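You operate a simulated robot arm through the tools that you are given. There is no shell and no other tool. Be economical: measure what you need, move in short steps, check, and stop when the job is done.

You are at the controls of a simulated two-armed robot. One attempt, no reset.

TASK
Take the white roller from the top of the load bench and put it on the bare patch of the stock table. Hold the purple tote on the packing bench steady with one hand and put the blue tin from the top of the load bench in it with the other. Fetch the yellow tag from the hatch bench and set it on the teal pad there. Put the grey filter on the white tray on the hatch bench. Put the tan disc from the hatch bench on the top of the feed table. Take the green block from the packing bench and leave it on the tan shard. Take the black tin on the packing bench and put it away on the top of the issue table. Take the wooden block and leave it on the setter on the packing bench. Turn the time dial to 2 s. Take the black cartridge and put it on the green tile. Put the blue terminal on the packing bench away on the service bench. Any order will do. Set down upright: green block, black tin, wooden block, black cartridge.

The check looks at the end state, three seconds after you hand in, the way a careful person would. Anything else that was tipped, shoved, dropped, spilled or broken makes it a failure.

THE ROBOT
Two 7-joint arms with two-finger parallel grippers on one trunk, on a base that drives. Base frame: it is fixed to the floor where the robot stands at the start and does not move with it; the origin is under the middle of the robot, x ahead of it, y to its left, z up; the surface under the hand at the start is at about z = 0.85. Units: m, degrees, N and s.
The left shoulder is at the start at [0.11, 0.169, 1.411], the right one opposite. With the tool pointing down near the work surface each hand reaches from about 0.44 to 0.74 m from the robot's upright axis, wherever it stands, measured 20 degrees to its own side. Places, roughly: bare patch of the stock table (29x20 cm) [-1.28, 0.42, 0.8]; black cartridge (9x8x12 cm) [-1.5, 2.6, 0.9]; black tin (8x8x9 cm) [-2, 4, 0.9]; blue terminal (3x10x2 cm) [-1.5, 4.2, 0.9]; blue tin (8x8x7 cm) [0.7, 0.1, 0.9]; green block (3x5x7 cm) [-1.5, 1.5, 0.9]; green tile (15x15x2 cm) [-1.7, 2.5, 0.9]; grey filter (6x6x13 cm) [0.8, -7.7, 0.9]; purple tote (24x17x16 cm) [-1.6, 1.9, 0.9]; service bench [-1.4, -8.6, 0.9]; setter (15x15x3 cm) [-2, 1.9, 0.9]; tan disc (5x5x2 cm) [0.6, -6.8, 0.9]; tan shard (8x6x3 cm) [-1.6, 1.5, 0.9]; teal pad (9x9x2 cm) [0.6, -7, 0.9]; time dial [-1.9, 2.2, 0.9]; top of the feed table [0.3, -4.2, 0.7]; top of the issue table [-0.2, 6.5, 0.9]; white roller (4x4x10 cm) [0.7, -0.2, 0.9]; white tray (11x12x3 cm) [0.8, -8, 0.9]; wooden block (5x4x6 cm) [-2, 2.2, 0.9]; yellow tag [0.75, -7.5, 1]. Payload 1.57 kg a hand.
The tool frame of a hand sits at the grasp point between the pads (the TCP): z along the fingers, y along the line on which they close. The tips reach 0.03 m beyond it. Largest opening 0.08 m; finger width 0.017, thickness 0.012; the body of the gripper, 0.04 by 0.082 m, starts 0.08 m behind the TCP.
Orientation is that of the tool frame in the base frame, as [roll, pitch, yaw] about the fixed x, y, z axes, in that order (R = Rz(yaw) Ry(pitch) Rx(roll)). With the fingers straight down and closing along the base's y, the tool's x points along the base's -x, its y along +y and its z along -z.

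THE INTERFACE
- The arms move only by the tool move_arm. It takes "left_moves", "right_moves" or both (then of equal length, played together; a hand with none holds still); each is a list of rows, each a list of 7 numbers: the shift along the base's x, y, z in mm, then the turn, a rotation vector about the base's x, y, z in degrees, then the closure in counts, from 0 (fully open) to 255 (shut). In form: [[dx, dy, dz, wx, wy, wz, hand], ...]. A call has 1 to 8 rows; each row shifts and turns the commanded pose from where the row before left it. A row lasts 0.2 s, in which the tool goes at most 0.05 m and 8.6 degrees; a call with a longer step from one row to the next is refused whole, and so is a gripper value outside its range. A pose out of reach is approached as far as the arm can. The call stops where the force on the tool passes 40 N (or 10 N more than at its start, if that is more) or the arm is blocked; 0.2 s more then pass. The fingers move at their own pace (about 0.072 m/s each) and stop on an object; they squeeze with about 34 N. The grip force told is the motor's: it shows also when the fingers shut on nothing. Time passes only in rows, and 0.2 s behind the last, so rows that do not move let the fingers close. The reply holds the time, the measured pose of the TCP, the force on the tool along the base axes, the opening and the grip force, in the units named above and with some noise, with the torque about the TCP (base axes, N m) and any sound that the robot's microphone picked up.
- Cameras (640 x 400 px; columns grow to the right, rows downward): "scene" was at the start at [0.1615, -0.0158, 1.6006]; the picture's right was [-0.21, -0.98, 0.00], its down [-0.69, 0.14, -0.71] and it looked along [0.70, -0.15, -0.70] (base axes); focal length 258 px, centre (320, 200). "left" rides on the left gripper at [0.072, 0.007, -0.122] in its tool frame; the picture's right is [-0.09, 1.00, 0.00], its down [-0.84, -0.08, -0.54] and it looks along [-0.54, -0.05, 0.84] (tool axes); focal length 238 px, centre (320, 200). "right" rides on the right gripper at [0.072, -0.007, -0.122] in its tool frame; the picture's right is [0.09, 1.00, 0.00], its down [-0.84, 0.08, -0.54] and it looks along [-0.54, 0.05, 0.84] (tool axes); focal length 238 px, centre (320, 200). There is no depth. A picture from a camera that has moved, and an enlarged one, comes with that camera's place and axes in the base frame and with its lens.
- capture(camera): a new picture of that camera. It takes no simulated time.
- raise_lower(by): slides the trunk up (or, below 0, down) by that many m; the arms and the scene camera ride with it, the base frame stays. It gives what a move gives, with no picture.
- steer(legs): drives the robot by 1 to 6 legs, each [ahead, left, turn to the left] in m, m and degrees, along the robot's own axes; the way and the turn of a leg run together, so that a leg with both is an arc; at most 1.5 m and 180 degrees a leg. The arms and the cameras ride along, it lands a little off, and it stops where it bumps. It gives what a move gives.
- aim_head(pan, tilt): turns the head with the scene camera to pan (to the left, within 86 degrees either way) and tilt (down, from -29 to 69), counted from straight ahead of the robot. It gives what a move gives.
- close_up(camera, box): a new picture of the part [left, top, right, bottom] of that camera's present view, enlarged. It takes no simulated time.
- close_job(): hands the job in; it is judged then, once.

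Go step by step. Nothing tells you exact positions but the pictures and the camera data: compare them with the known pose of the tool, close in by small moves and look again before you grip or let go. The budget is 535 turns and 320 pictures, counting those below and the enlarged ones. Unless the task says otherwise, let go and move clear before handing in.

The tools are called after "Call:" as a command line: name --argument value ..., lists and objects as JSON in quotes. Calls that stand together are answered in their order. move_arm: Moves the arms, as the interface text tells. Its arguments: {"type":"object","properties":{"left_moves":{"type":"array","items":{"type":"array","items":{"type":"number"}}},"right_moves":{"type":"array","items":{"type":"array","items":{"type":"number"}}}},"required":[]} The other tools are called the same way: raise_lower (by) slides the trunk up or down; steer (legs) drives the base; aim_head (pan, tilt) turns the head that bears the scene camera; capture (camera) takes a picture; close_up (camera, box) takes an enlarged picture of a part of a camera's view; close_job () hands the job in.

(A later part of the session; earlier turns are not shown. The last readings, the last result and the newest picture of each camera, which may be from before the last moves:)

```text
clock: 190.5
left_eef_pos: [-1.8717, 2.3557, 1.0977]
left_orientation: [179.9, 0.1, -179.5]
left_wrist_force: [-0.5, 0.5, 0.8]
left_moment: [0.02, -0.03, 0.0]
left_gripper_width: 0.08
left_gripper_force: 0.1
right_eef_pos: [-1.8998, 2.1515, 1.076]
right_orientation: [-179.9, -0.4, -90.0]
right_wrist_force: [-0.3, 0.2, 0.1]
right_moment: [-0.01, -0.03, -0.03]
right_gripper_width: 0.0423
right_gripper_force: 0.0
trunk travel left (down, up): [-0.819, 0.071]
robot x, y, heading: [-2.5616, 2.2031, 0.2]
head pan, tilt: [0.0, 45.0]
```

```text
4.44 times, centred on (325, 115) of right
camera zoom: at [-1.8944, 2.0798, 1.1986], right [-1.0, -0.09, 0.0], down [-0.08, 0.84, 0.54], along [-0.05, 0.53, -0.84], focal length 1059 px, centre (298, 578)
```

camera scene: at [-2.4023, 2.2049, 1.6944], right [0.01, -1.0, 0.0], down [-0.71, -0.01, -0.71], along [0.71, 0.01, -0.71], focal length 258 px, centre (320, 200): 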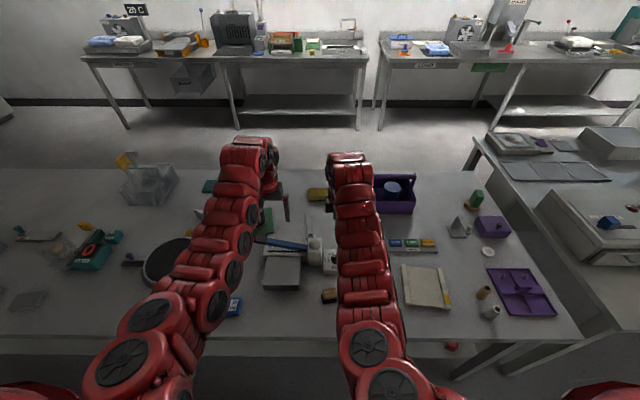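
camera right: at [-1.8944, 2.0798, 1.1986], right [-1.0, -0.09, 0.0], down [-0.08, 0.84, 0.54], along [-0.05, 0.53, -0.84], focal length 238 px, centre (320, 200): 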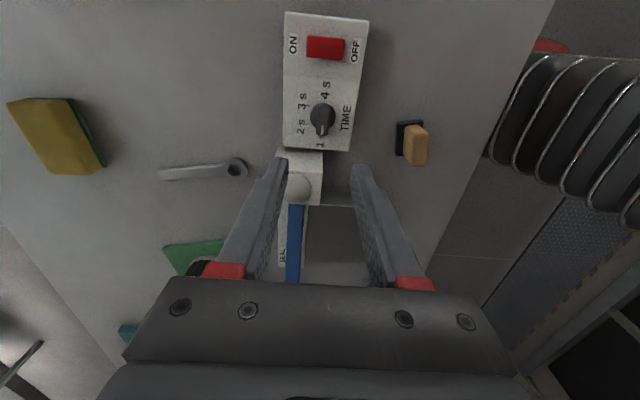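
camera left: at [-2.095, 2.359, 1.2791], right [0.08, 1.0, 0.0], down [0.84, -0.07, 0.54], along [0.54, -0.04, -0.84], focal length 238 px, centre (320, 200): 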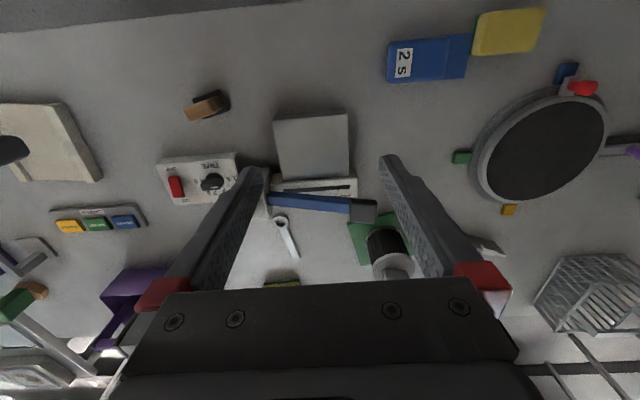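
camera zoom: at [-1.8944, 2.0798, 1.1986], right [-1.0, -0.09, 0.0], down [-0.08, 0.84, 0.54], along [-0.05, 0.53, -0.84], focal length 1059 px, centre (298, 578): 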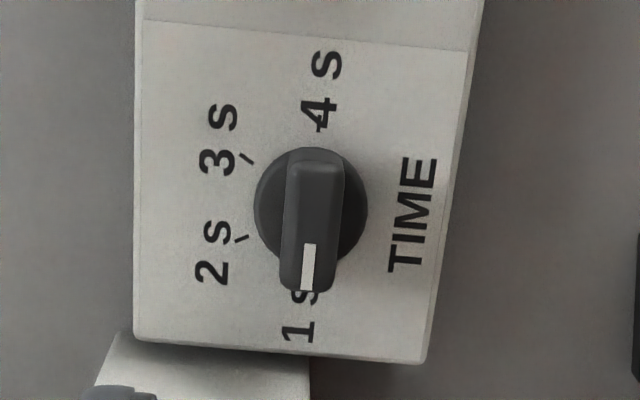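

The view is clear: bar centred under the hand, pointing at 1 s. I lower to straddle the bar.

Call:
move_arm --right_moves '[[-3, 0, -45, 0, 0, 0, 120], [0, 0, -45, 0, 0, 0, 120], [0, 0, -30, 0, 0, 0, 120], [0, 0, 0, 0, 0, 0, 120]]'

Call:
capture --camera "right"

```text
clock: 191.5
left_eef_pos: [-1.8716, 2.3549, 1.096]
left_orientation: [180.0, 0.1, -179.5]
left_wrist_force: [-0.7, -0.1, -0.1]
left_moment: [0.02, 0.02, 0.01]
left_gripper_width: 0.0797
left_gripper_force: 0.1
right_eef_pos: [-1.9014, 2.1522, 0.9548]
right_orientation: [-179.9, -0.4, -90.2]
right_wrist_force: [0.3, 0.7, 0.0]
right_moment: [0.01, 0.01, 0.0]
right_gripper_width: 0.0421
right_gripper_force: 0.2
trunk travel left (down, up): [-0.819, 0.071]
robot x, y, heading: [-2.5643, 2.2032, 0.5]
head pan, tilt: [0.0, 45.0]
```

```text
204 pictures are left
camera right: at [-1.8964, 2.0803, 1.0775], right [-1.0, -0.09, 0.0], down [-0.07, 0.84, 0.54], along [-0.05, 0.53, -0.84], focal length 238 px, centre (320, 200)
```

right: 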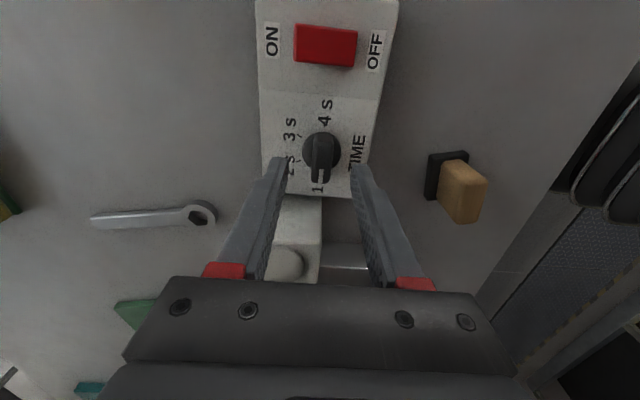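

Call:
move_arm --right_moves '[[-1, 0, -22, 0, 0, 0, 120], [0, 0, 0, 0, 0, 0, 120], [0, 0, 0, 0, 0, 0, 180], [0, 0, 0, 0, 0, 0, 220], [0, 0, 0, 0, 0, 0, 255], [0, 0, 0, 0, 0, 0, 255]]'

Call:
capture --camera "right"

```text
clock: 192.9
left_eef_pos: [-1.8718, 2.3553, 1.0975]
left_orientation: [179.8, 0.0, -179.5]
left_wrist_force: [-0.1, 0.4, 0.7]
left_moment: [-0.02, 0.0, 0.01]
left_gripper_width: 0.0802
left_gripper_force: 0.0
right_eef_pos: [-1.9038, 2.152, 0.9329]
right_orientation: [-180.0, -0.4, -90.2]
right_wrist_force: [-1.0, -0.6, 2.2]
right_moment: [-0.05, 0.05, 0.04]
right_gripper_width: 0.015
right_gripper_force: 30.4
trunk travel left (down, up): [-0.819, 0.071]
robot x, y, heading: [-2.562, 2.2028, 0.4]
head pan, tilt: [0.0, 45.0]
```

```text
203 pictures are left
camera right: at [-1.8979, 2.0806, 1.0564], right [-1.0, -0.09, 0.0], down [-0.08, 0.84, 0.54], along [-0.05, 0.53, -0.84], focal length 238 px, centre (320, 200)
```

right: 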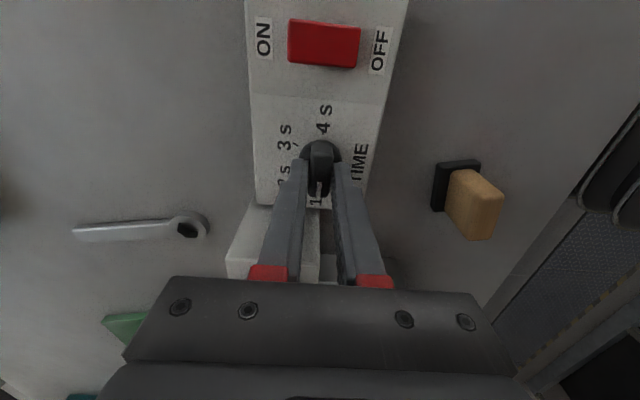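

The bar is gripped. I rotate −60° about z in small rows.

Call:
move_arm --right_moves '[[0, 0, 0, 0, 0, -7.5, 255], [0, 0, 0, 0, 0, -7.5, 255], [0, 0, 0, 0, 0, -7.5, 255], [0, 0, 0, 0, 0, -7.5, 255], [0, 0, 0, 0, 0, -7.5, 255], [0, 0, 0, 0, 0, -7.5, 255], [0, 0, 0, 0, 0, -7.5, 255], [0, 0, 0, 0, 0, -7.5, 255]]'

Call:
capture --camera "right"

```text
clock: 194.7
left_eef_pos: [-1.8707, 2.3563, 1.0965]
left_orientation: [-180.0, 0.0, -179.5]
left_wrist_force: [0.8, 0.1, 0.9]
left_moment: [0.01, -0.01, 0.0]
left_gripper_width: 0.0801
left_gripper_force: 0.2
right_eef_pos: [-1.9031, 2.1518, 0.9342]
right_orientation: [-179.9, -0.3, -150.3]
right_wrist_force: [7.7, 2.6, 9.1]
right_moment: [-0.04, 0.32, 0.01]
right_gripper_width: 0.0148
right_gripper_force: 31.0
trunk travel left (down, up): [-0.819, 0.071]
robot x, y, heading: [-2.5618, 2.2024, 0.5]
head pan, tilt: [0.0, 45.0]
```

```text
202 pictures are left
camera right: at [-1.9622, 2.1104, 1.0563], right [-0.57, 0.82, 0.0], down [0.69, 0.48, 0.54], along [0.44, 0.31, -0.84], focal length 238 px, centre (320, 200)
```

right: 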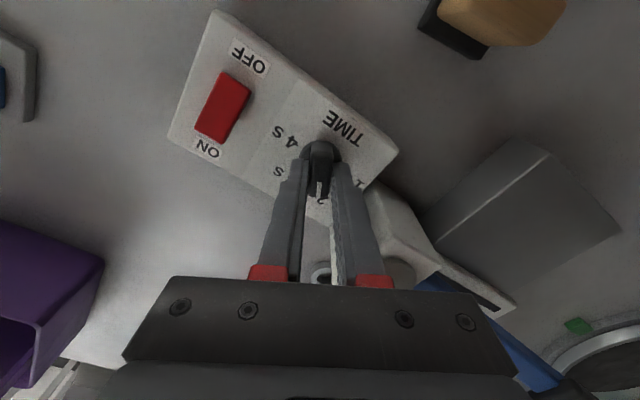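

Pointer is now on the 2 mark. I open gently and lift straight up to check.

Call:
move_arm --right_moves '[[0, 0, 0, 0, 0, 0, 200], [0, 0, 0, 0, 0, 0, 150], [0, 0, 0, 0, 0, 0, 120], [0, 0, 40, 0, 0, 0, 120], [0, 0, 45, 0, 0, 0, 120], [0, 0, 45, 0, 0, 0, 120]]'

Call:
close_up --camera "right" --box '[250, 50, 420, 190]'

```text
clock: 196.1
left_eef_pos: [-1.8722, 2.3547, 1.0986]
left_orientation: [179.9, 0.1, -179.6]
left_wrist_force: [-0.1, 0.5, -0.4]
left_moment: [0.01, 0.01, -0.01]
left_gripper_width: 0.08
left_gripper_force: 0.0
right_eef_pos: [-1.9044, 2.152, 1.0628]
right_orientation: [179.9, -0.3, -150.3]
right_wrist_force: [0.2, -0.4, 0.2]
right_moment: [0.03, 0.0, -0.02]
right_gripper_width: 0.0424
right_gripper_force: 0.1
trunk travel left (down, up): [-0.819, 0.071]
robot x, y, heading: [-2.5634, 2.2004, 0.3]
head pan, tilt: [0.0, 45.0]
```

```text
2.86 times, centred on (335, 120) of right
camera zoom: at [-1.9631, 2.109, 1.1862], right [-0.58, 0.82, 0.0], down [0.69, 0.48, 0.54], along [0.44, 0.31, -0.84], focal length 681 px, centre (277, 429)
```

zoom: 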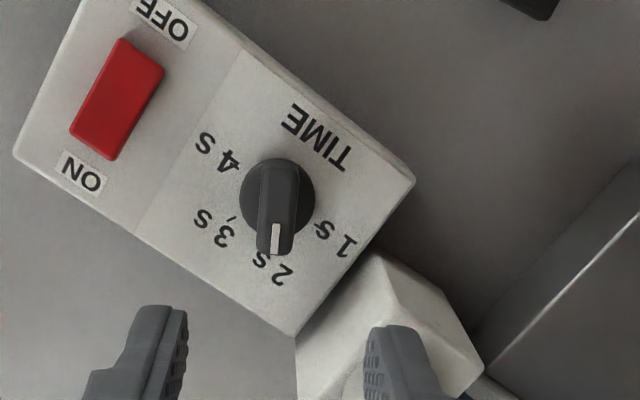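

The dial now reads 2 s. Next the wooden block (a stamp-like block at ≈[−2.03, 2.175], yaw ≈ +12°). I back up 8 cm and bring the right hand over it.

Call:
steer --legs '[[-0.08, 0, 0]]'

Call:
move_arm --right_moves '[[-25, 8, 0, 0, 0, -6, 0], [-25, 8, 0, 0, 0, -6, 0], [-10, 7, 0, 0, 0, -6, 0], [0, 0, 0, 0, 0, 0, 0]]'

Call:
capture --camera "right"

Call:
capture --camera "left"

```text
clock: 197.2
left_eef_pos: [-1.9476, 2.3556, 1.0965]
left_orientation: [179.9, -0.1, -179.5]
left_wrist_force: [0.2, 1.0, -0.1]
left_moment: [-0.01, 0.0, -0.01]
left_gripper_width: 0.0799
left_gripper_force: 0.0
right_eef_pos: [-1.981, 2.1518, 1.0629]
right_orientation: [179.8, -0.3, -150.2]
right_wrist_force: [0.0, 0.1, 0.2]
right_moment: [-0.03, -0.01, 0.02]
right_gripper_width: 0.0424
right_gripper_force: 0.0
trunk travel left (down, up): [-0.819, 0.071]
robot x, y, heading: [-2.6371, 2.1997, 0.6]
head pan, tilt: [0.0, 45.0]
```

```text
clock: 198.2
left_eef_pos: [-1.9493, 2.3556, 1.0982]
left_orientation: [179.9, -0.1, -179.5]
left_wrist_force: [0.7, 0.3, 1.1]
left_moment: [-0.01, -0.02, 0.04]
left_gripper_width: 0.0802
left_gripper_force: 0.0
right_eef_pos: [-2.0292, 2.1758, 1.0567]
right_orientation: [-179.9, -0.4, -168.2]
right_wrist_force: [-0.6, -0.6, 0.1]
right_moment: [-0.01, 0.05, 0.0]
right_gripper_width: 0.0799
right_gripper_force: 0.1
right hand out of reach, approached as far as the arm can: row 2, 3
trunk travel left (down, up): [-0.819, 0.071]
robot x, y, heading: [-2.6445, 2.1986, 0.6]
head pan, tilt: [0.0, 45.0]
```

```text
200 pictures are left
camera right: at [-2.0979, 2.155, 1.1792], right [-0.29, 0.96, 0.0], down [0.81, 0.25, 0.54], along [0.51, 0.16, -0.84], focal length 238 px, centre (320, 200)
```

right: 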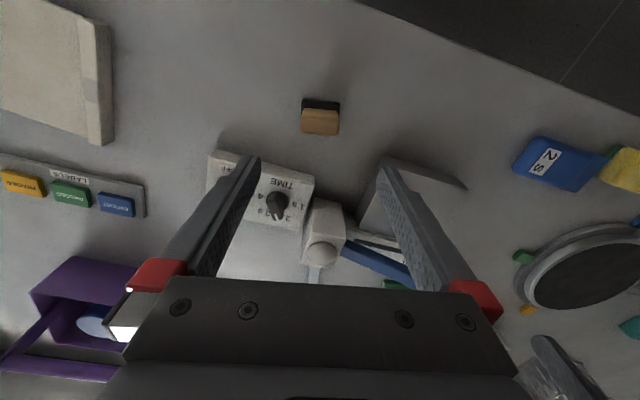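

```text
199 pictures are left
camera left: at [-2.0215, 2.3601, 1.2182], right [0.08, 1.0, 0.0], down [0.84, -0.07, 0.54], along [0.54, -0.04, -0.84], focal length 238 px, centre (320, 200)
```

left: 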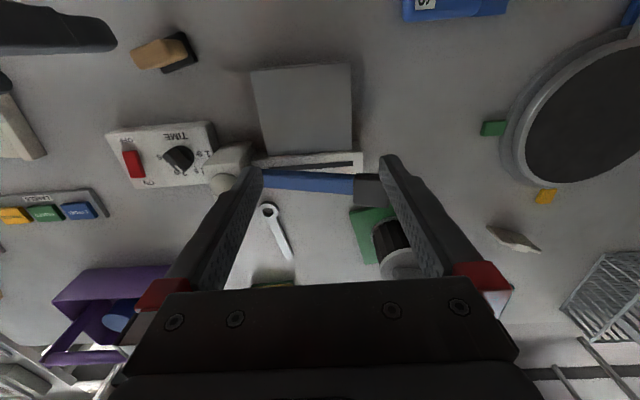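

Call:
close_up --camera "right" --box '[280, 80, 360, 150]'

Call:
close_up --camera "left" --box '[110, 10, 220, 90]'

```text
5.71 times, centred on (320, 115) of right
camera zoom: at [-2.0979, 2.155, 1.1792], right [-0.29, 0.96, 0.0], down [0.81, 0.25, 0.54], along [0.51, 0.16, -0.84], focal length 1362 px, centre (320, 686)
```

zoom: 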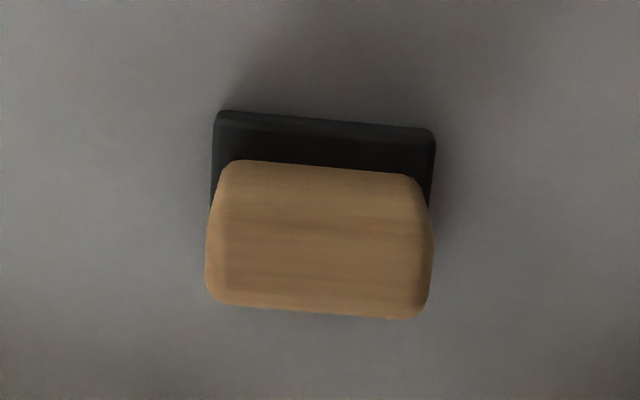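

```text
5.00 times, centred on (165, 50) of left
camera zoom: at [-2.0215, 2.3601, 1.2182], right [0.08, 1.0, 0.0], down [0.84, -0.07, 0.54], along [0.54, -0.04, -0.84], focal length 1192 px, centre (1095, 950)
```

zoom: 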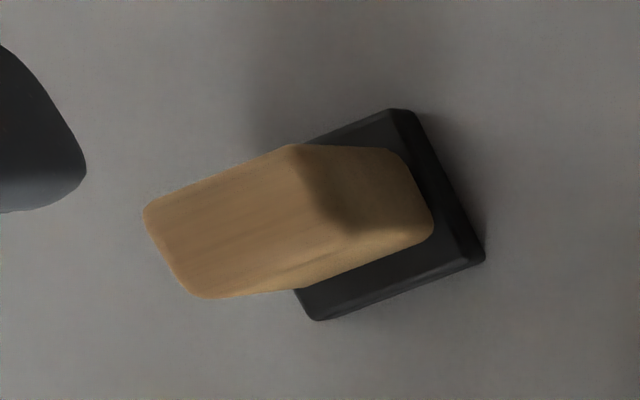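

The hand is centred above the stamp block. I lower.

Call:
move_arm --right_moves '[[0, 1, -45, 0, 0, 1, 0], [0, 0, -45, 0, 0, 0, 0], [0, 0, -45, 0, 0, 0, 0], [0, 0, -23, 0, 0, 0, 0], [0, 0, 0, 0, 0, 0, 0]]'

Call:
capture --camera "right"

```text
clock: 199.4
left_eef_pos: [-1.9493, 2.3559, 1.098]
left_orientation: [179.8, 0.0, -179.5]
left_wrist_force: [-0.1, 0.3, 0.6]
left_moment: [0.02, -0.02, 0.0]
left_gripper_width: 0.0802
left_gripper_force: 0.0
right_eef_pos: [-2.0293, 2.1766, 0.8992]
right_orientation: [179.9, -0.3, -167.1]
right_wrist_force: [0.2, 0.6, 0.3]
right_moment: [0.02, 0.0, 0.01]
right_gripper_width: 0.0799
right_gripper_force: 0.0
trunk travel left (down, up): [-0.819, 0.071]
robot x, y, heading: [-2.646, 2.2012, 0.4]
head pan, tilt: [0.0, 45.0]
```

```text
196 pictures are left
camera right: at [-2.0987, 2.1544, 1.022], right [-0.31, 0.95, 0.0], down [0.8, 0.26, 0.54], along [0.51, 0.17, -0.84], focal length 238 px, centre (320, 200)
```

right: 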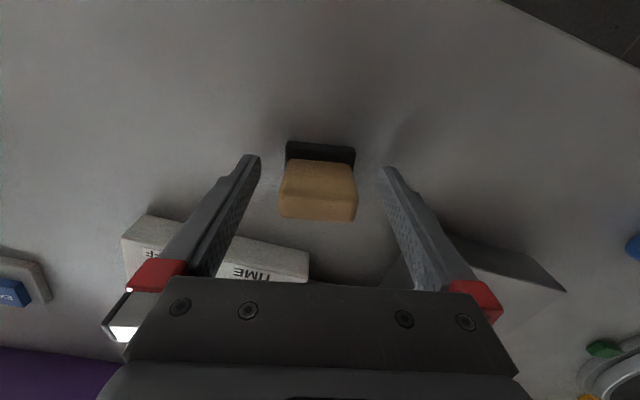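

Call:
move_arm --right_moves '[[2, 0, 0, 0, 0, 0, 0], [0, 0, 0, 0, 0, 0, 100], [0, 0, 0, 0, 0, 0, 255], [0, 0, 0, 0, 0, 0, 255], [0, 0, 0, 0, 0, 0, 255], [0, 0, 30, 0, 0, 0, 255], [0, 0, 30, 0, 0, 0, 255], [0, 0, 0, 0, 0, 0, 255]]'

Call:
capture --camera "right"

```text
clock: 201.2
left_eef_pos: [-1.9491, 2.3554, 1.0981]
left_orientation: [179.8, 0.0, -179.4]
left_wrist_force: [0.5, -0.1, -1.0]
left_moment: [0.01, 0.02, 0.0]
left_gripper_width: 0.08
left_gripper_force: 0.1
right_eef_pos: [-2.0268, 2.1776, 0.9588]
right_orientation: [-180.0, -0.4, -167.2]
right_wrist_force: [-0.7, -0.6, -0.7]
right_moment: [0.0, 0.0, -0.07]
right_gripper_width: 0.0472
right_gripper_force: 33.7
trunk travel left (down, up): [-0.819, 0.071]
robot x, y, heading: [-2.6417, 2.1993, 0.4]
head pan, tilt: [0.0, 45.0]
```

```text
195 pictures are left
camera right: at [-2.0952, 2.1549, 1.0818], right [-0.31, 0.95, 0.0], down [0.8, 0.26, 0.54], along [0.51, 0.17, -0.84], focal length 238 px, centre (320, 200)
```

right: 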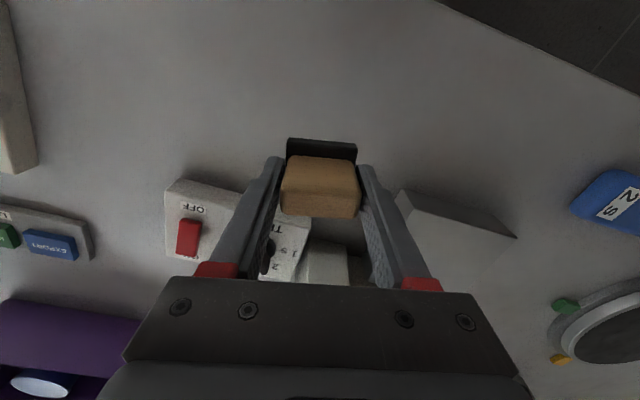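

The block is held. Setter centre ≈ [−1.997, 1.857]; I raise and carry it there, straightening the yaw.

Call:
move_arm --right_moves '[[0, 0, 40, 0, 0, 0, 255], [4, -45, 0, 0, 0, -3, 255], [4, -45, 0, 0, 0, -3, 255], [4, -45, 0, 0, 0, -3, 255], [4, -45, 0, 0, 0, -4, 255], [4, -45, 0, 0, 0, -3, 255], [4, -45, 0, 0, 0, 0, 255], [4, -40, 0, 0, 0, 0, 255]]'

Call:
capture --camera "right"

```text
clock: 203.0
left_eef_pos: [-1.9483, 2.3537, 1.0967]
left_orientation: [179.9, 0.0, -179.5]
left_wrist_force: [0.0, 0.0, -0.4]
left_moment: [0.0, 0.01, 0.03]
left_gripper_width: 0.0799
left_gripper_force: 0.0
right_eef_pos: [-1.9994, 1.866, 0.9987]
right_orientation: [-180.0, -0.5, 176.9]
right_wrist_force: [0.4, 0.2, -1.5]
right_moment: [-0.05, -0.01, -0.04]
right_gripper_width: 0.0472
right_gripper_force: 33.6
trunk travel left (down, up): [-0.819, 0.071]
robot x, y, heading: [-2.6448, 2.2029, 0.6]
head pan, tilt: [0.0, 45.0]
```

```text
194 pictures are left
camera right: at [-2.0704, 1.8623, 1.1218], right [-0.04, 1.0, 0.0], down [0.84, 0.03, 0.54], along [0.54, 0.02, -0.84], focal length 238 px, centre (320, 200)
```

right: 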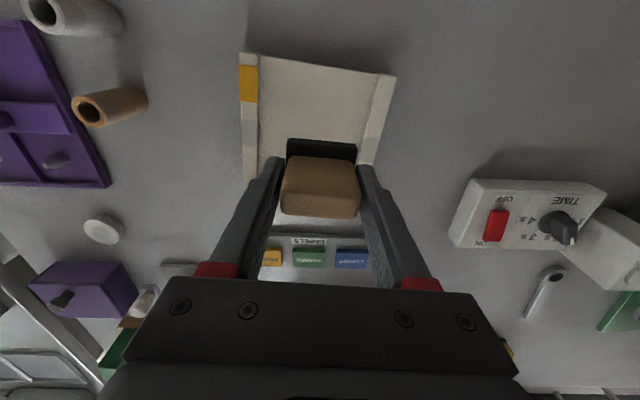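

Nearly centred. I adjust 6/4 mm and lower.

Call:
move_arm --right_moves '[[6, -4, -30, 0, 0, 0, 255], [0, 0, -28, 0, 0, 0, 255], [0, 0, 0, 0, 0, 0, 255]]'

Call:
capture --camera "right"

```text
clock: 203.8
left_eef_pos: [-1.949, 2.3553, 1.097]
left_orientation: [179.9, 0.1, -179.5]
left_wrist_force: [0.0, 0.7, 0.6]
left_moment: [0.01, 0.01, -0.01]
left_gripper_width: 0.0802
left_gripper_force: 0.1
right_eef_pos: [-1.9928, 1.8621, 0.9421]
right_orientation: [-180.0, -0.3, 176.9]
right_wrist_force: [0.1, -0.5, -0.4]
right_moment: [-0.01, -0.03, 0.02]
right_gripper_width: 0.047
right_gripper_force: 33.9
trunk travel left (down, up): [-0.819, 0.071]
robot x, y, heading: [-2.6403, 2.2063, 0.2]
head pan, tilt: [0.0, 45.0]
```

```text
193 pictures are left
camera right: at [-2.0648, 1.8599, 1.0645], right [-0.04, 1.0, 0.0], down [0.84, 0.03, 0.54], along [0.54, 0.02, -0.84], focal length 238 px, centre (320, 200)
```

right: 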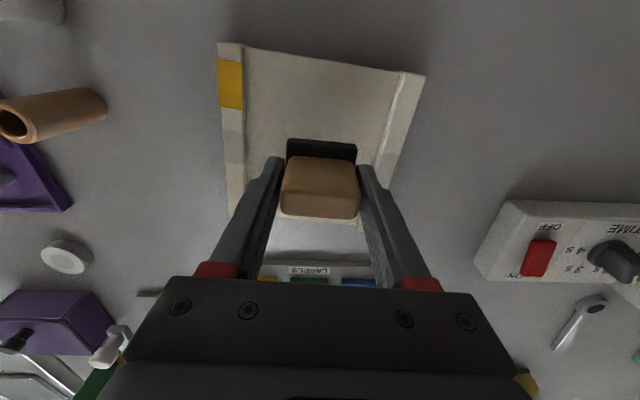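

Call:
move_arm --right_moves '[[5, 0, -10, 0, 0, 0, 255], [0, 0, -8, 0, 0, 0, 255], [0, 0, 0, 0, 0, 0, 255]]'

Call:
move_arm --right_moves '[[0, 0, -4, 0, 0, 0, 255], [0, 0, 0, 0, 0, 0, 255]]'

Call:
move_arm --right_moves '[[0, 0, -3, 0, 0, 0, 255], [0, 0, 0, 0, 0, 0, 255]]'

```text
clock: 204.6
left_eef_pos: [-1.9494, 2.3557, 1.0963]
left_orientation: [179.9, 0.0, -179.5]
left_wrist_force: [-0.5, 0.4, 0.1]
left_moment: [-0.01, 0.0, 0.01]
left_gripper_width: 0.0799
left_gripper_force: 0.0
right_eef_pos: [-1.9877, 1.8627, 0.9238]
right_orientation: [-179.9, -0.4, 176.8]
right_wrist_force: [-0.9, -0.6, -0.6]
right_moment: [0.0, 0.0, -0.01]
right_gripper_width: 0.0469
right_gripper_force: 33.3
trunk travel left (down, up): [-0.819, 0.071]
robot x, y, heading: [-2.6427, 2.2018, 0.4]
head pan, tilt: [0.0, 45.0]
```

```text
clock: 205.2
left_eef_pos: [-1.9498, 2.3543, 1.0973]
left_orientation: [179.9, 0.0, -179.5]
left_wrist_force: [1.2, -0.7, -0.2]
left_moment: [-0.04, 0.0, 0.03]
left_gripper_width: 0.0799
left_gripper_force: 0.0
right_eef_pos: [-1.9879, 1.8632, 0.9186]
right_orientation: [-180.0, -0.3, 177.0]
right_wrist_force: [0.7, 0.1, -0.6]
right_moment: [0.0, -0.04, 0.01]
right_gripper_width: 0.0472
right_gripper_force: 33.5
trunk travel left (down, up): [-0.819, 0.071]
robot x, y, heading: [-2.6406, 2.2038, 0.4]
head pan, tilt: [0.0, 45.0]
```

```text
clock: 205.8
left_eef_pos: [-1.9494, 2.3554, 1.0971]
left_orientation: [179.9, 0.0, -179.5]
left_wrist_force: [0.0, 0.5, -0.4]
left_moment: [-0.01, -0.01, 0.03]
left_gripper_width: 0.0799
left_gripper_force: 0.1
right_eef_pos: [-1.9868, 1.8629, 0.9163]
right_orientation: [180.0, -0.3, 176.9]
right_wrist_force: [-0.6, -0.2, -0.2]
right_moment: [0.01, -0.03, 0.0]
right_gripper_width: 0.0472
right_gripper_force: 33.9
trunk travel left (down, up): [-0.819, 0.071]
robot x, y, heading: [-2.6445, 2.1992, 0.3]
head pan, tilt: [0.0, 45.0]
```

Call:
move_arm --right_moves '[[0, 0, -3, 0, 0, 0, 255], [0, 0, 0, 0, 0, 0, 255]]'

Call:
move_arm --right_moves '[[0, 0, -3, 0, 0, 0, 255], [0, 0, 0, 0, 0, 0, 255]]'

```text
clock: 206.4
left_eef_pos: [-1.9512, 2.3553, 1.0987]
left_orientation: [180.0, 0.1, -179.5]
left_wrist_force: [-1.1, 0.1, 0.0]
left_moment: [0.01, -0.01, -0.03]
left_gripper_width: 0.0798
left_gripper_force: 0.0
right_eef_pos: [-1.9874, 1.8627, 0.9155]
right_orientation: [-179.9, -0.1, 176.8]
right_wrist_force: [1.0, -1.2, 15.6]
right_moment: [0.03, 0.12, 0.04]
right_gripper_width: 0.0472
right_gripper_force: 33.7
trunk travel left (down, up): [-0.819, 0.071]
robot x, y, heading: [-2.6445, 2.2044, 0.7]
head pan, tilt: [0.0, 45.0]
```

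```text
clock: 207.0
left_eef_pos: [-1.9511, 2.357, 1.1005]
left_orientation: [179.9, 0.1, -179.5]
left_wrist_force: [0.6, 0.1, 0.5]
left_moment: [0.01, 0.0, -0.02]
left_gripper_width: 0.08
left_gripper_force: 0.1
right_eef_pos: [-1.9874, 1.8632, 0.9144]
right_orientation: [-179.7, 0.1, 176.8]
right_wrist_force: [6.4, -3.2, 36.4]
right_moment: [-0.13, -0.15, -0.03]
right_gripper_width: 0.0472
right_gripper_force: 34.4
trunk travel left (down, up): [-0.819, 0.071]
robot x, y, heading: [-2.6443, 2.2002, 0.5]
head pan, tilt: [0.0, 45.0]
```

Contact. I ease up 4 mm of command, open and lift.

Call:
move_arm --right_moves '[[0, 0, 4, 0, 0, 0, 255], [0, 0, 0, 0, 0, 0, 255], [0, 0, 0, 0, 0, 0, 95], [0, 0, 0, 0, 0, 0, 60], [0, 0, 0, 0, 0, 0, 30], [0, 0, 0, 0, 0, 0, 30]]'

Call:
move_arm --right_moves '[[0, 0, 40, 0, 0, 0, 30], [0, 0, 45, 0, 0, 0, 0], [0, 0, 45, 0, 0, 0, 0], [0, 0, 0, 0, 0, 0, 0]]'

Call:
capture --camera "right"

```text
clock: 208.4
left_eef_pos: [-1.9501, 2.3555, 1.0965]
left_orientation: [179.9, 0.0, -179.5]
left_wrist_force: [-0.6, 0.7, -0.1]
left_moment: [0.02, 0.03, 0.01]
left_gripper_width: 0.0799
left_gripper_force: 0.1
right_eef_pos: [-1.9883, 1.8633, 0.9134]
right_orientation: [-180.0, -0.5, 176.9]
right_wrist_force: [-0.5, 0.9, 0.9]
right_moment: [0.03, 0.01, 0.01]
right_gripper_width: 0.0705
right_gripper_force: 0.0
trunk travel left (down, up): [-0.819, 0.071]
robot x, y, heading: [-2.6444, 2.2031, 0.5]
head pan, tilt: [0.0, 45.0]
```

```text
clock: 209.4
left_eef_pos: [-1.9486, 2.356, 1.0971]
left_orientation: [179.9, 0.0, -179.5]
left_wrist_force: [0.2, 0.2, 0.3]
left_moment: [-0.03, 0.0, -0.03]
left_gripper_width: 0.08
left_gripper_force: 0.1
right_eef_pos: [-1.9887, 1.8615, 1.0455]
right_orientation: [-179.9, -0.4, 176.9]
right_wrist_force: [-0.3, -0.4, 0.4]
right_moment: [0.03, 0.01, -0.05]
right_gripper_width: 0.08
right_gripper_force: 0.1
trunk travel left (down, up): [-0.819, 0.071]
robot x, y, heading: [-2.6412, 2.207, 0.6]
head pan, tilt: [0.0, 45.0]
```

```text
192 pictures are left
camera right: at [-2.0601, 1.8585, 1.1674], right [-0.04, 1.0, 0.0], down [0.84, 0.03, 0.54], along [0.54, 0.02, -0.84], focal length 238 px, centre (320, 200)
```

right: 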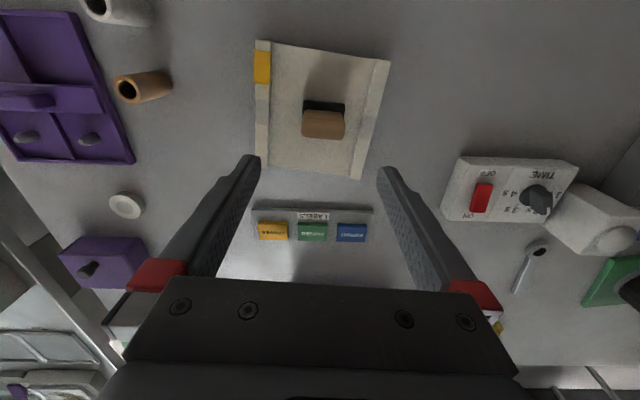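

The block stands on the setter. Now to the black tin: back up, strafe left to y≈4.05.

Call:
raise_lower --by 0.06

Call:
steer --legs '[[-0.3, 0, 0], [0, 1.0, 0], [0, 0.9, 0]]'

Call:
capture --camera "scene"

```text
clock: 210.4
left_eef_pos: [-1.9495, 2.3552, 1.1572]
left_orientation: [179.9, 0.0, -179.5]
left_wrist_force: [0.0, 0.7, 0.2]
left_moment: [-0.02, -0.01, -0.04]
left_gripper_width: 0.0803
left_gripper_force: 0.2
right_eef_pos: [-1.9886, 1.8614, 1.1041]
right_orientation: [180.0, -0.4, 176.9]
right_wrist_force: [-0.6, 0.5, 0.1]
right_moment: [-0.01, 0.0, 0.02]
right_gripper_width: 0.0801
right_gripper_force: 0.0
trunk travel left (down, up): [-0.879, 0.011]
robot x, y, heading: [-2.6439, 2.2001, 0.3]
head pan, tilt: [0.0, 45.0]
```

```text
clock: 221.6
left_eef_pos: [-2.2717, 4.2541, 1.1574]
left_orientation: [180.0, 0.1, -179.0]
left_wrist_force: [1.0, -0.4, 0.1]
left_moment: [-0.02, -0.01, -0.01]
left_gripper_width: 0.0797
left_gripper_force: 0.1
right_eef_pos: [-2.3054, 3.76, 1.1054]
right_orientation: [-180.0, -0.3, 177.3]
right_wrist_force: [0.0, 0.5, -0.2]
right_moment: [-0.02, -0.02, 0.01]
right_gripper_width: 0.0798
right_gripper_force: 0.0
trunk travel left (down, up): [-0.879, 0.011]
robot x, y, heading: [-2.9611, 4.0909, 1.1]
head pan, tilt: [0.0, 45.0]
```

```text
191 pictures are left
camera scene: at [-2.8004, 4.0984, 1.7542], right [0.02, -1.0, 0.0], down [-0.71, -0.01, -0.71], along [0.71, 0.01, -0.71], focal length 258 px, centre (320, 200)
```

scene: 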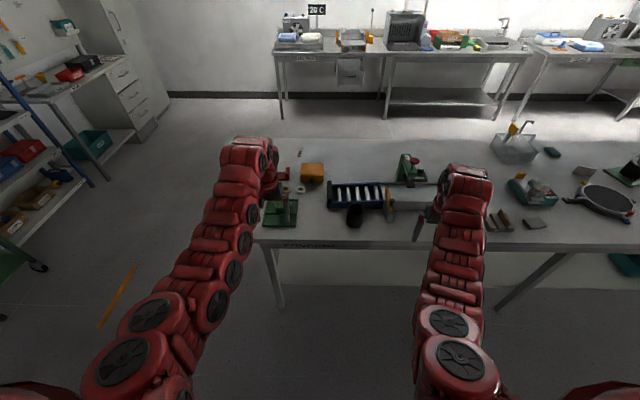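

Call:
close_up --camera "scene" --box '[270, 140, 440, 250]'

Call:
steer --legs '[[0.25, 0, 0]]'

Call:
capture --camera "left"

Call:
capture --camera "right"

```text
3.64 times, centred on (355, 195) of scene
camera zoom: at [-2.8004, 4.0984, 1.7542], right [0.02, -1.0, 0.0], down [-0.71, -0.01, -0.71], along [0.71, 0.01, -0.71], focal length 940 px, centre (193, 218)
```

zoom: 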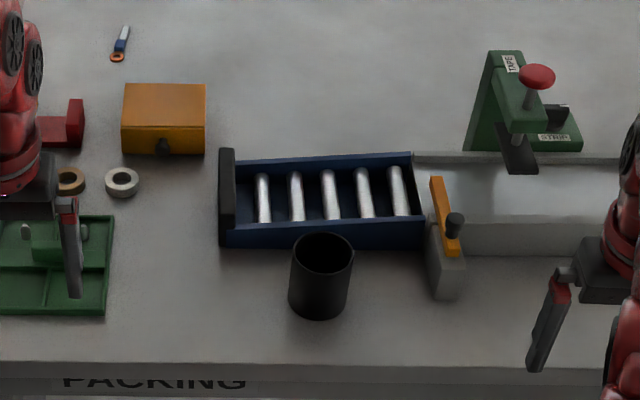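

```text
clock: 223.4
left_eef_pos: [-2.0233, 4.2559, 1.1588]
left_orientation: [179.8, 0.0, -179.2]
left_wrist_force: [-0.7, -0.3, 0.4]
left_moment: [-0.02, 0.01, 0.02]
left_gripper_width: 0.0801
left_gripper_force: 0.1
right_eef_pos: [-2.0588, 3.7621, 1.1052]
right_orientation: [180.0, -0.3, 177.2]
right_wrist_force: [-0.3, 0.6, 0.3]
right_moment: [0.01, -0.02, 0.01]
right_gripper_width: 0.0801
right_gripper_force: 0.1
trunk travel left (down, up): [-0.879, 0.011]
robot x, y, heading: [-2.7161, 4.0989, 0.9]
head pan, tilt: [0.0, 45.0]
```

```text
189 pictures are left
camera left: at [-2.0958, 4.2603, 1.2793], right [0.08, 1.0, 0.0], down [0.84, -0.07, 0.54], along [0.54, -0.04, -0.84], focal length 238 px, centre (320, 200)
```

left: 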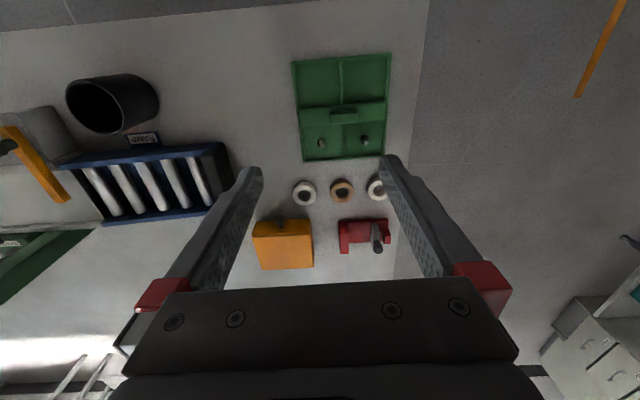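

```text
188 pictures are left
camera right: at [-2.1309, 3.7592, 1.2278], right [-0.04, 1.0, 0.0], down [0.84, 0.04, 0.54], along [0.54, 0.02, -0.84], focal length 238 px, centre (320, 200)
```

right: 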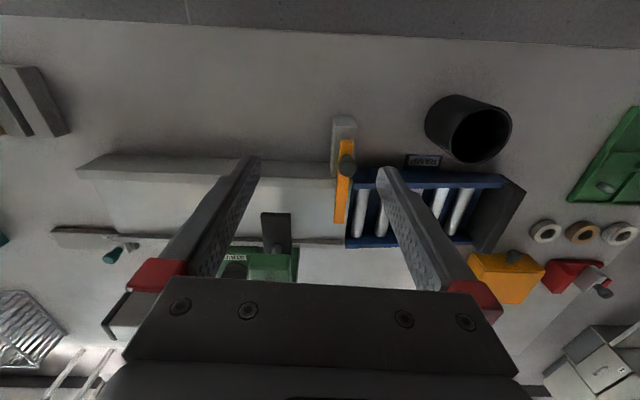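

Black tin (open cup, ~7.2 cm) at ≈ [−2.050, 3.957]. I bring the right hand above it.

Call:
move_arm --right_moves '[[0, 45, 0, 0, 0, 2.5, 0], [0, 45, 0, 0, 0, 0, 0], [0, 45, 0, 0, 0, 0, 0], [0, 45, 0, 0, 0, 0, 0], [8, 15, 0, 0, 0, 0, 0], [0, 0, 0, 0, 0, 0, 0]]'

Call:
raise_lower --by -0.1

Call:
capture --camera "right"

```text
clock: 224.8
left_eef_pos: [-2.0218, 4.2564, 1.1576]
left_orientation: [179.9, 0.0, -179.2]
left_wrist_force: [-0.3, 0.0, 0.0]
left_moment: [0.0, -0.04, -0.01]
left_gripper_width: 0.0801
left_gripper_force: 0.1
right_eef_pos: [-2.0508, 3.958, 1.1044]
right_orientation: [-180.0, -0.5, 179.7]
right_wrist_force: [0.2, -0.4, 0.7]
right_moment: [-0.01, -0.01, -0.01]
right_gripper_width: 0.0802
right_gripper_force: 0.0
trunk travel left (down, up): [-0.879, 0.011]
robot x, y, heading: [-2.7151, 4.1003, 0.7]
head pan, tilt: [0.0, 45.0]
```

```text
clock: 226.1
left_eef_pos: [-2.0208, 4.2561, 1.0569]
left_orientation: [179.9, 0.0, -179.2]
left_wrist_force: [-0.1, -0.6, -0.8]
left_moment: [0.01, -0.01, -0.03]
left_gripper_width: 0.0799
left_gripper_force: 0.1
right_eef_pos: [-2.0508, 3.9583, 1.0041]
right_orientation: [-180.0, -0.4, 179.8]
right_wrist_force: [-0.6, -0.6, 0.2]
right_moment: [0.04, -0.01, -0.01]
right_gripper_width: 0.08
right_gripper_force: 0.0
trunk travel left (down, up): [-0.779, 0.111]
robot x, y, heading: [-2.7134, 4.097, 0.9]
head pan, tilt: [0.0, 45.0]
```

```text
187 pictures are left
camera right: at [-2.1222, 3.9511, 1.1267], right [-0.09, 1.0, 0.0], down [0.84, 0.07, 0.54], along [0.54, 0.05, -0.84], focal length 238 px, centre (320, 200)
```

right: 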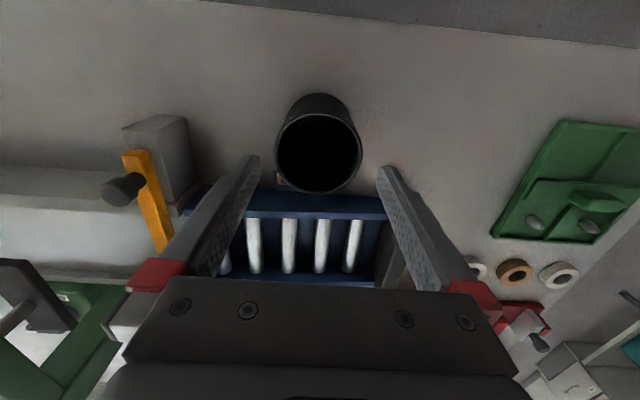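

Centred. I lower around the tin.

Call:
move_arm --right_moves '[[0, -1, -40, 0, 0, 0, 0], [0, 0, -35, 0, 0, 0, 0], [0, 0, -27, 0, 0, 0, 0], [0, 0, 0, 0, 0, 0, 0]]'

Call:
capture --camera "right"

```text
clock: 227.1
left_eef_pos: [-2.0211, 4.2545, 1.0569]
left_orientation: [180.0, 0.0, -179.2]
left_wrist_force: [0.0, 0.1, -0.3]
left_moment: [-0.01, -0.01, -0.01]
left_gripper_width: 0.0801
left_gripper_force: 0.0
right_eef_pos: [-2.05, 3.958, 0.9018]
right_orientation: [180.0, -0.4, 179.7]
right_wrist_force: [0.9, 0.4, 0.5]
right_moment: [0.03, 0.0, 0.01]
right_gripper_width: 0.0799
right_gripper_force: 0.1
trunk travel left (down, up): [-0.779, 0.111]
robot x, y, heading: [-2.7118, 4.1014, 0.8]
head pan, tilt: [0.0, 45.0]
```

```text
186 pictures are left
camera right: at [-2.1219, 3.9503, 1.0248], right [-0.09, 1.0, 0.0], down [0.84, 0.07, 0.54], along [0.53, 0.05, -0.84], focal length 238 px, centre (320, 200)
```

right: 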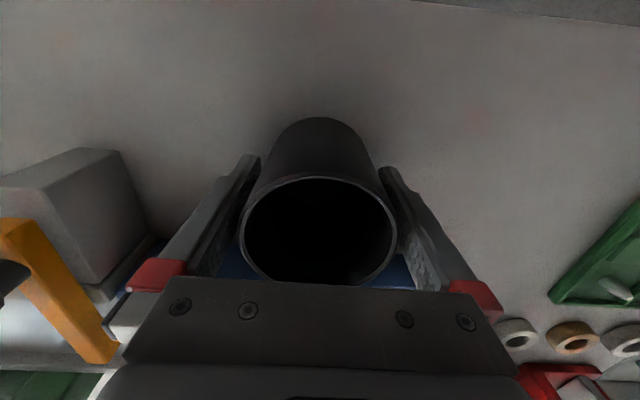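

Call:
move_arm --right_moves '[[0, 0, 0, 0, 0, 0, 60], [0, 0, 0, 0, 0, 0, 255], [0, 0, 0, 0, 0, 0, 255], [0, 0, 30, 0, 0, 0, 255], [0, 0, 40, 0, 0, 0, 255], [0, 0, 40, 0, 0, 0, 255], [0, 0, 0, 0, 0, 0, 255]]'

Call:
raise_lower --by 0.1

Call:
capture --camera "right"

```text
clock: 228.7
left_eef_pos: [-2.0216, 4.2546, 1.0571]
left_orientation: [179.9, 0.0, -179.2]
left_wrist_force: [0.5, -0.3, 0.0]
left_moment: [0.0, 0.0, 0.02]
left_gripper_width: 0.0801
left_gripper_force: 0.1
right_eef_pos: [-2.0493, 3.9565, 1.0111]
right_orientation: [-180.0, -0.4, 179.6]
right_wrist_force: [-1.3, -1.3, -1.3]
right_moment: [0.04, 0.0, -0.02]
right_gripper_width: 0.069
right_gripper_force: 34.0
trunk travel left (down, up): [-0.779, 0.111]
robot x, y, heading: [-2.7156, 4.0969, 0.8]
head pan, tilt: [0.0, 45.0]
```

```text
clock: 230.0
left_eef_pos: [-2.0217, 4.2572, 1.1574]
left_orientation: [179.8, 0.0, -179.2]
left_wrist_force: [-0.1, 0.3, -0.7]
left_moment: [-0.02, 0.0, -0.02]
left_gripper_width: 0.0801
left_gripper_force: 0.0
right_eef_pos: [-2.0486, 3.9581, 1.1104]
right_orientation: [-180.0, -0.4, 179.8]
right_wrist_force: [-0.3, -0.1, -0.7]
right_moment: [0.01, 0.04, 0.01]
right_gripper_width: 0.0689
right_gripper_force: 34.4
trunk travel left (down, up): [-0.879, 0.011]
robot x, y, heading: [-2.7182, 4.0975, 0.7]
head pan, tilt: [0.0, 45.0]
```

```text
185 pictures are left
camera right: at [-2.1207, 3.9508, 1.2338], right [-0.09, 1.0, 0.0], down [0.84, 0.07, 0.54], along [0.53, 0.05, -0.84], focal length 238 px, centre (320, 200)
```

right: 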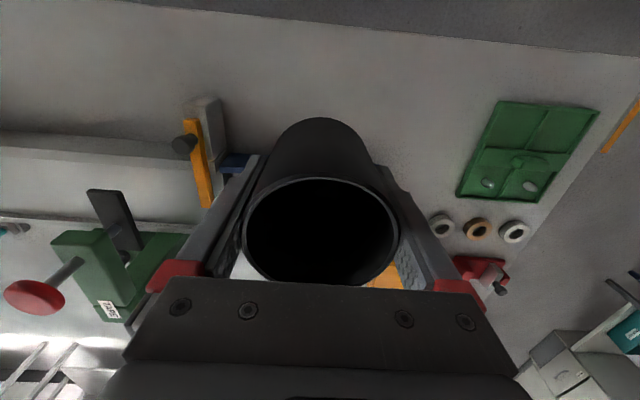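

Tin held. I drive back around the bench end toward the issue table.

Call:
steer --legs '[[-0.25, 0, 0], [0, 1.05, 0], [1.3, 0, 0], [1.2, 0, 0], [0, 0, 89]]'

Call:
aim_head --pan 0 --tilt 32

Call:
capture --camera "scene"

```text
clock: 252.6
left_eef_pos: [-0.6327, 5.8934, 1.1573]
left_orientation: [179.9, 0.1, -89.2]
left_wrist_force: [-0.8, -0.9, -0.2]
left_moment: [-0.02, 0.0, -0.02]
left_gripper_width: 0.0798
left_gripper_force: 0.1
right_eef_pos: [-0.3333, 5.866, 1.1119]
right_orientation: [-179.9, -0.4, -90.4]
right_wrist_force: [-0.6, -1.0, -0.6]
right_moment: [-0.01, 0.02, -0.01]
right_gripper_width: 0.0679
right_gripper_force: 34.2
trunk travel left (down, up): [-0.879, 0.011]
robot x, y, heading: [-0.4786, 5.2013, 90.6]
head pan, tilt: [0.0, 45.0]
```

```text
clock: 253.3
left_eef_pos: [-0.6328, 5.8935, 1.1578]
left_orientation: [179.9, 0.1, -89.2]
left_wrist_force: [0.7, 0.3, 0.4]
left_moment: [-0.02, 0.0, -0.02]
left_gripper_width: 0.08
left_gripper_force: 0.1
right_eef_pos: [-0.3339, 5.8665, 1.1102]
right_orientation: [-180.0, -0.4, -90.5]
right_wrist_force: [0.7, 0.2, -1.6]
right_moment: [0.01, 0.04, 0.02]
right_gripper_width: 0.0679
right_gripper_force: 34.3
trunk travel left (down, up): [-0.879, 0.011]
robot x, y, heading: [-0.477, 5.2015, 90.9]
head pan, tilt: [0.0, 32.0]
```

```text
184 pictures are left
camera scene: at [-0.4778, 5.3719, 1.7736], right [1.0, 0.01, 0.0], down [0.01, -0.53, -0.85], along [-0.01, 0.85, -0.53], focal length 258 px, centre (320, 200)
```

scene: 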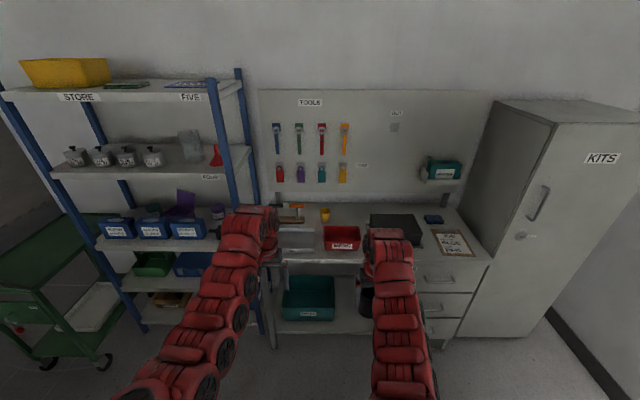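

Call:
close_up --camera "scene" --box '[250, 180, 500, 290]'

```text
2.56 times, centred on (375, 235) of scene
camera zoom: at [-0.4778, 5.3719, 1.7736], right [1.0, 0.01, 0.0], down [0.01, -0.53, -0.85], along [-0.01, 0.85, -0.53], focal length 662 px, centre (179, 110)
```

zoom: 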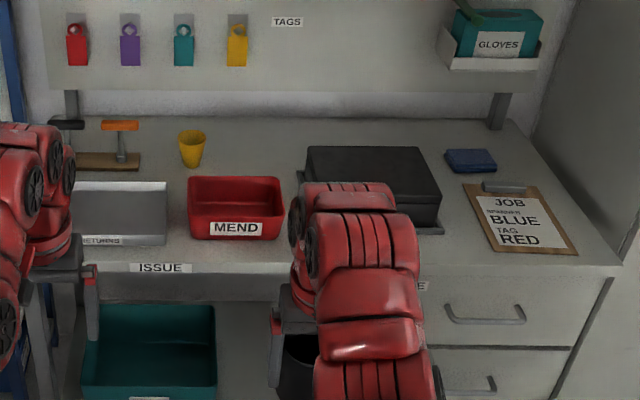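

The free spot is behind the red MEND tray, between the yellow cup and the black box (≈[−0.315, 6.59]). I drive ahead 0.65 m with the hands high.

Call:
steer --legs '[[0.62, -0.02, 0]]'

Call:
capture --camera "right"

Call:
capture --camera "scene"

```text
clock: 256.8
left_eef_pos: [-0.6164, 6.5215, 1.1578]
left_orientation: [179.9, 0.0, -89.4]
left_wrist_force: [-1.2, -0.1, -0.3]
left_moment: [0.01, 0.0, 0.02]
left_gripper_width: 0.0797
left_gripper_force: 0.0
right_eef_pos: [-0.3178, 6.4919, 1.1124]
right_orientation: [-180.0, -0.3, -90.5]
right_wrist_force: [-0.4, -0.4, -0.2]
right_moment: [0.03, 0.0, 0.03]
right_gripper_width: 0.0679
right_gripper_force: 34.0
trunk travel left (down, up): [-0.879, 0.011]
robot x, y, heading: [-0.4653, 5.8268, 90.2]
head pan, tilt: [0.0, 32.0]
```

```text
182 pictures are left
camera right: at [-0.3125, 6.4195, 1.2344], right [-1.0, -0.08, 0.0], down [-0.07, 0.84, 0.54], along [-0.04, 0.54, -0.84], focal length 238 px, centre (320, 200)
```

right: 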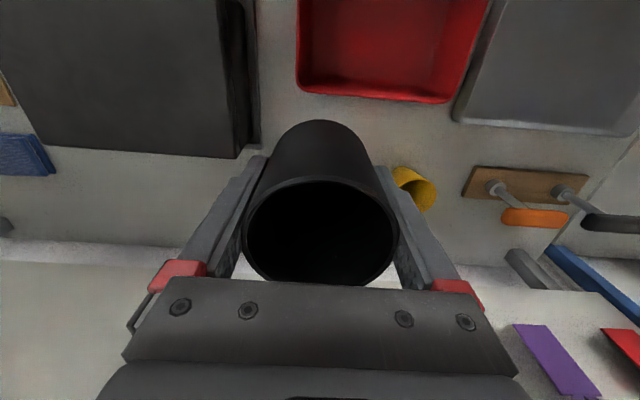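

```text
181 pictures are left
camera scene: at [-0.4634, 5.9979, 1.7738], right [1.0, 0.01, 0.0], down [0.0, -0.53, -0.85], along [-0.01, 0.85, -0.53], focal length 258 px, centre (320, 200)
```

scene: 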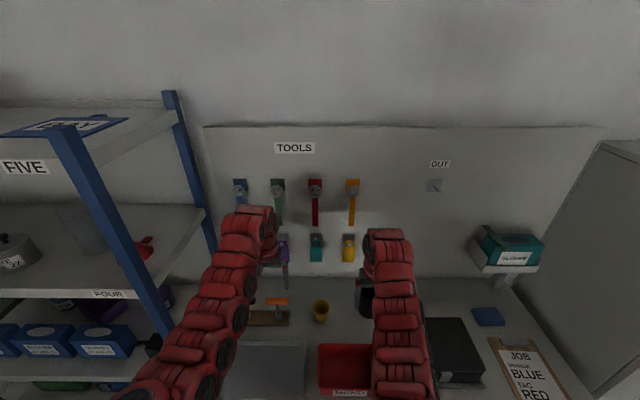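

The area between cup and box is free. I drive 9 cm more and lower the trunk.

Call:
steer --legs '[[0.09, 0, 0]]'

Call:
raise_lower --by -0.06

Call:
capture --camera "right"

```text
clock: 257.9
left_eef_pos: [-0.6172, 6.6083, 1.1581]
left_orientation: [179.9, 0.1, -89.5]
left_wrist_force: [-0.2, -0.2, 0.8]
left_moment: [0.03, 0.02, 0.0]
left_gripper_width: 0.0803
left_gripper_force: 0.1
right_eef_pos: [-0.3177, 6.5799, 1.1129]
right_orientation: [180.0, -0.3, -90.7]
right_wrist_force: [-0.3, 0.1, -1.2]
right_moment: [0.02, -0.01, -0.01]
right_gripper_width: 0.0679
right_gripper_force: 33.8
trunk travel left (down, up): [-0.879, 0.011]
robot x, y, heading: [-0.4633, 5.9187, 90.3]
head pan, tilt: [0.0, 32.0]
```

```text
clock: 258.9
left_eef_pos: [-0.6169, 6.61, 1.098]
left_orientation: [179.9, 0.1, -89.5]
left_wrist_force: [0.5, -0.7, 0.4]
left_moment: [0.0, 0.0, 0.01]
left_gripper_width: 0.0799
left_gripper_force: 0.1
right_eef_pos: [-0.3186, 6.5809, 1.0527]
right_orientation: [180.0, -0.2, -90.6]
right_wrist_force: [-0.4, -0.2, -0.4]
right_moment: [-0.01, 0.01, 0.01]
right_gripper_width: 0.0678
right_gripper_force: 33.7
trunk travel left (down, up): [-0.819, 0.071]
robot x, y, heading: [-0.4615, 5.919, 90.4]
head pan, tilt: [0.0, 32.0]
```

```text
180 pictures are left
camera right: at [-0.3133, 6.5089, 1.1748], right [-1.0, -0.08, 0.0], down [-0.07, 0.84, 0.54], along [-0.04, 0.54, -0.84], focal length 238 px, centre (320, 200)
```

right: 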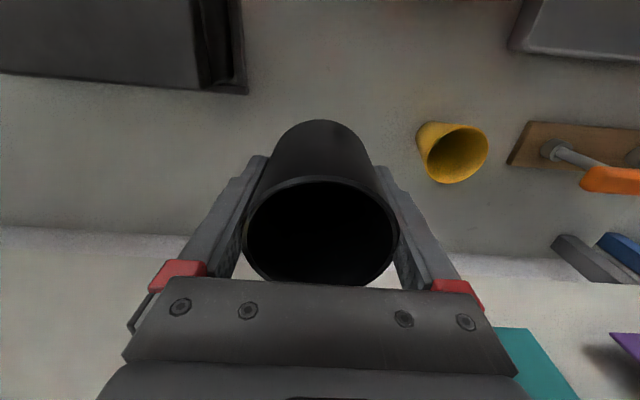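

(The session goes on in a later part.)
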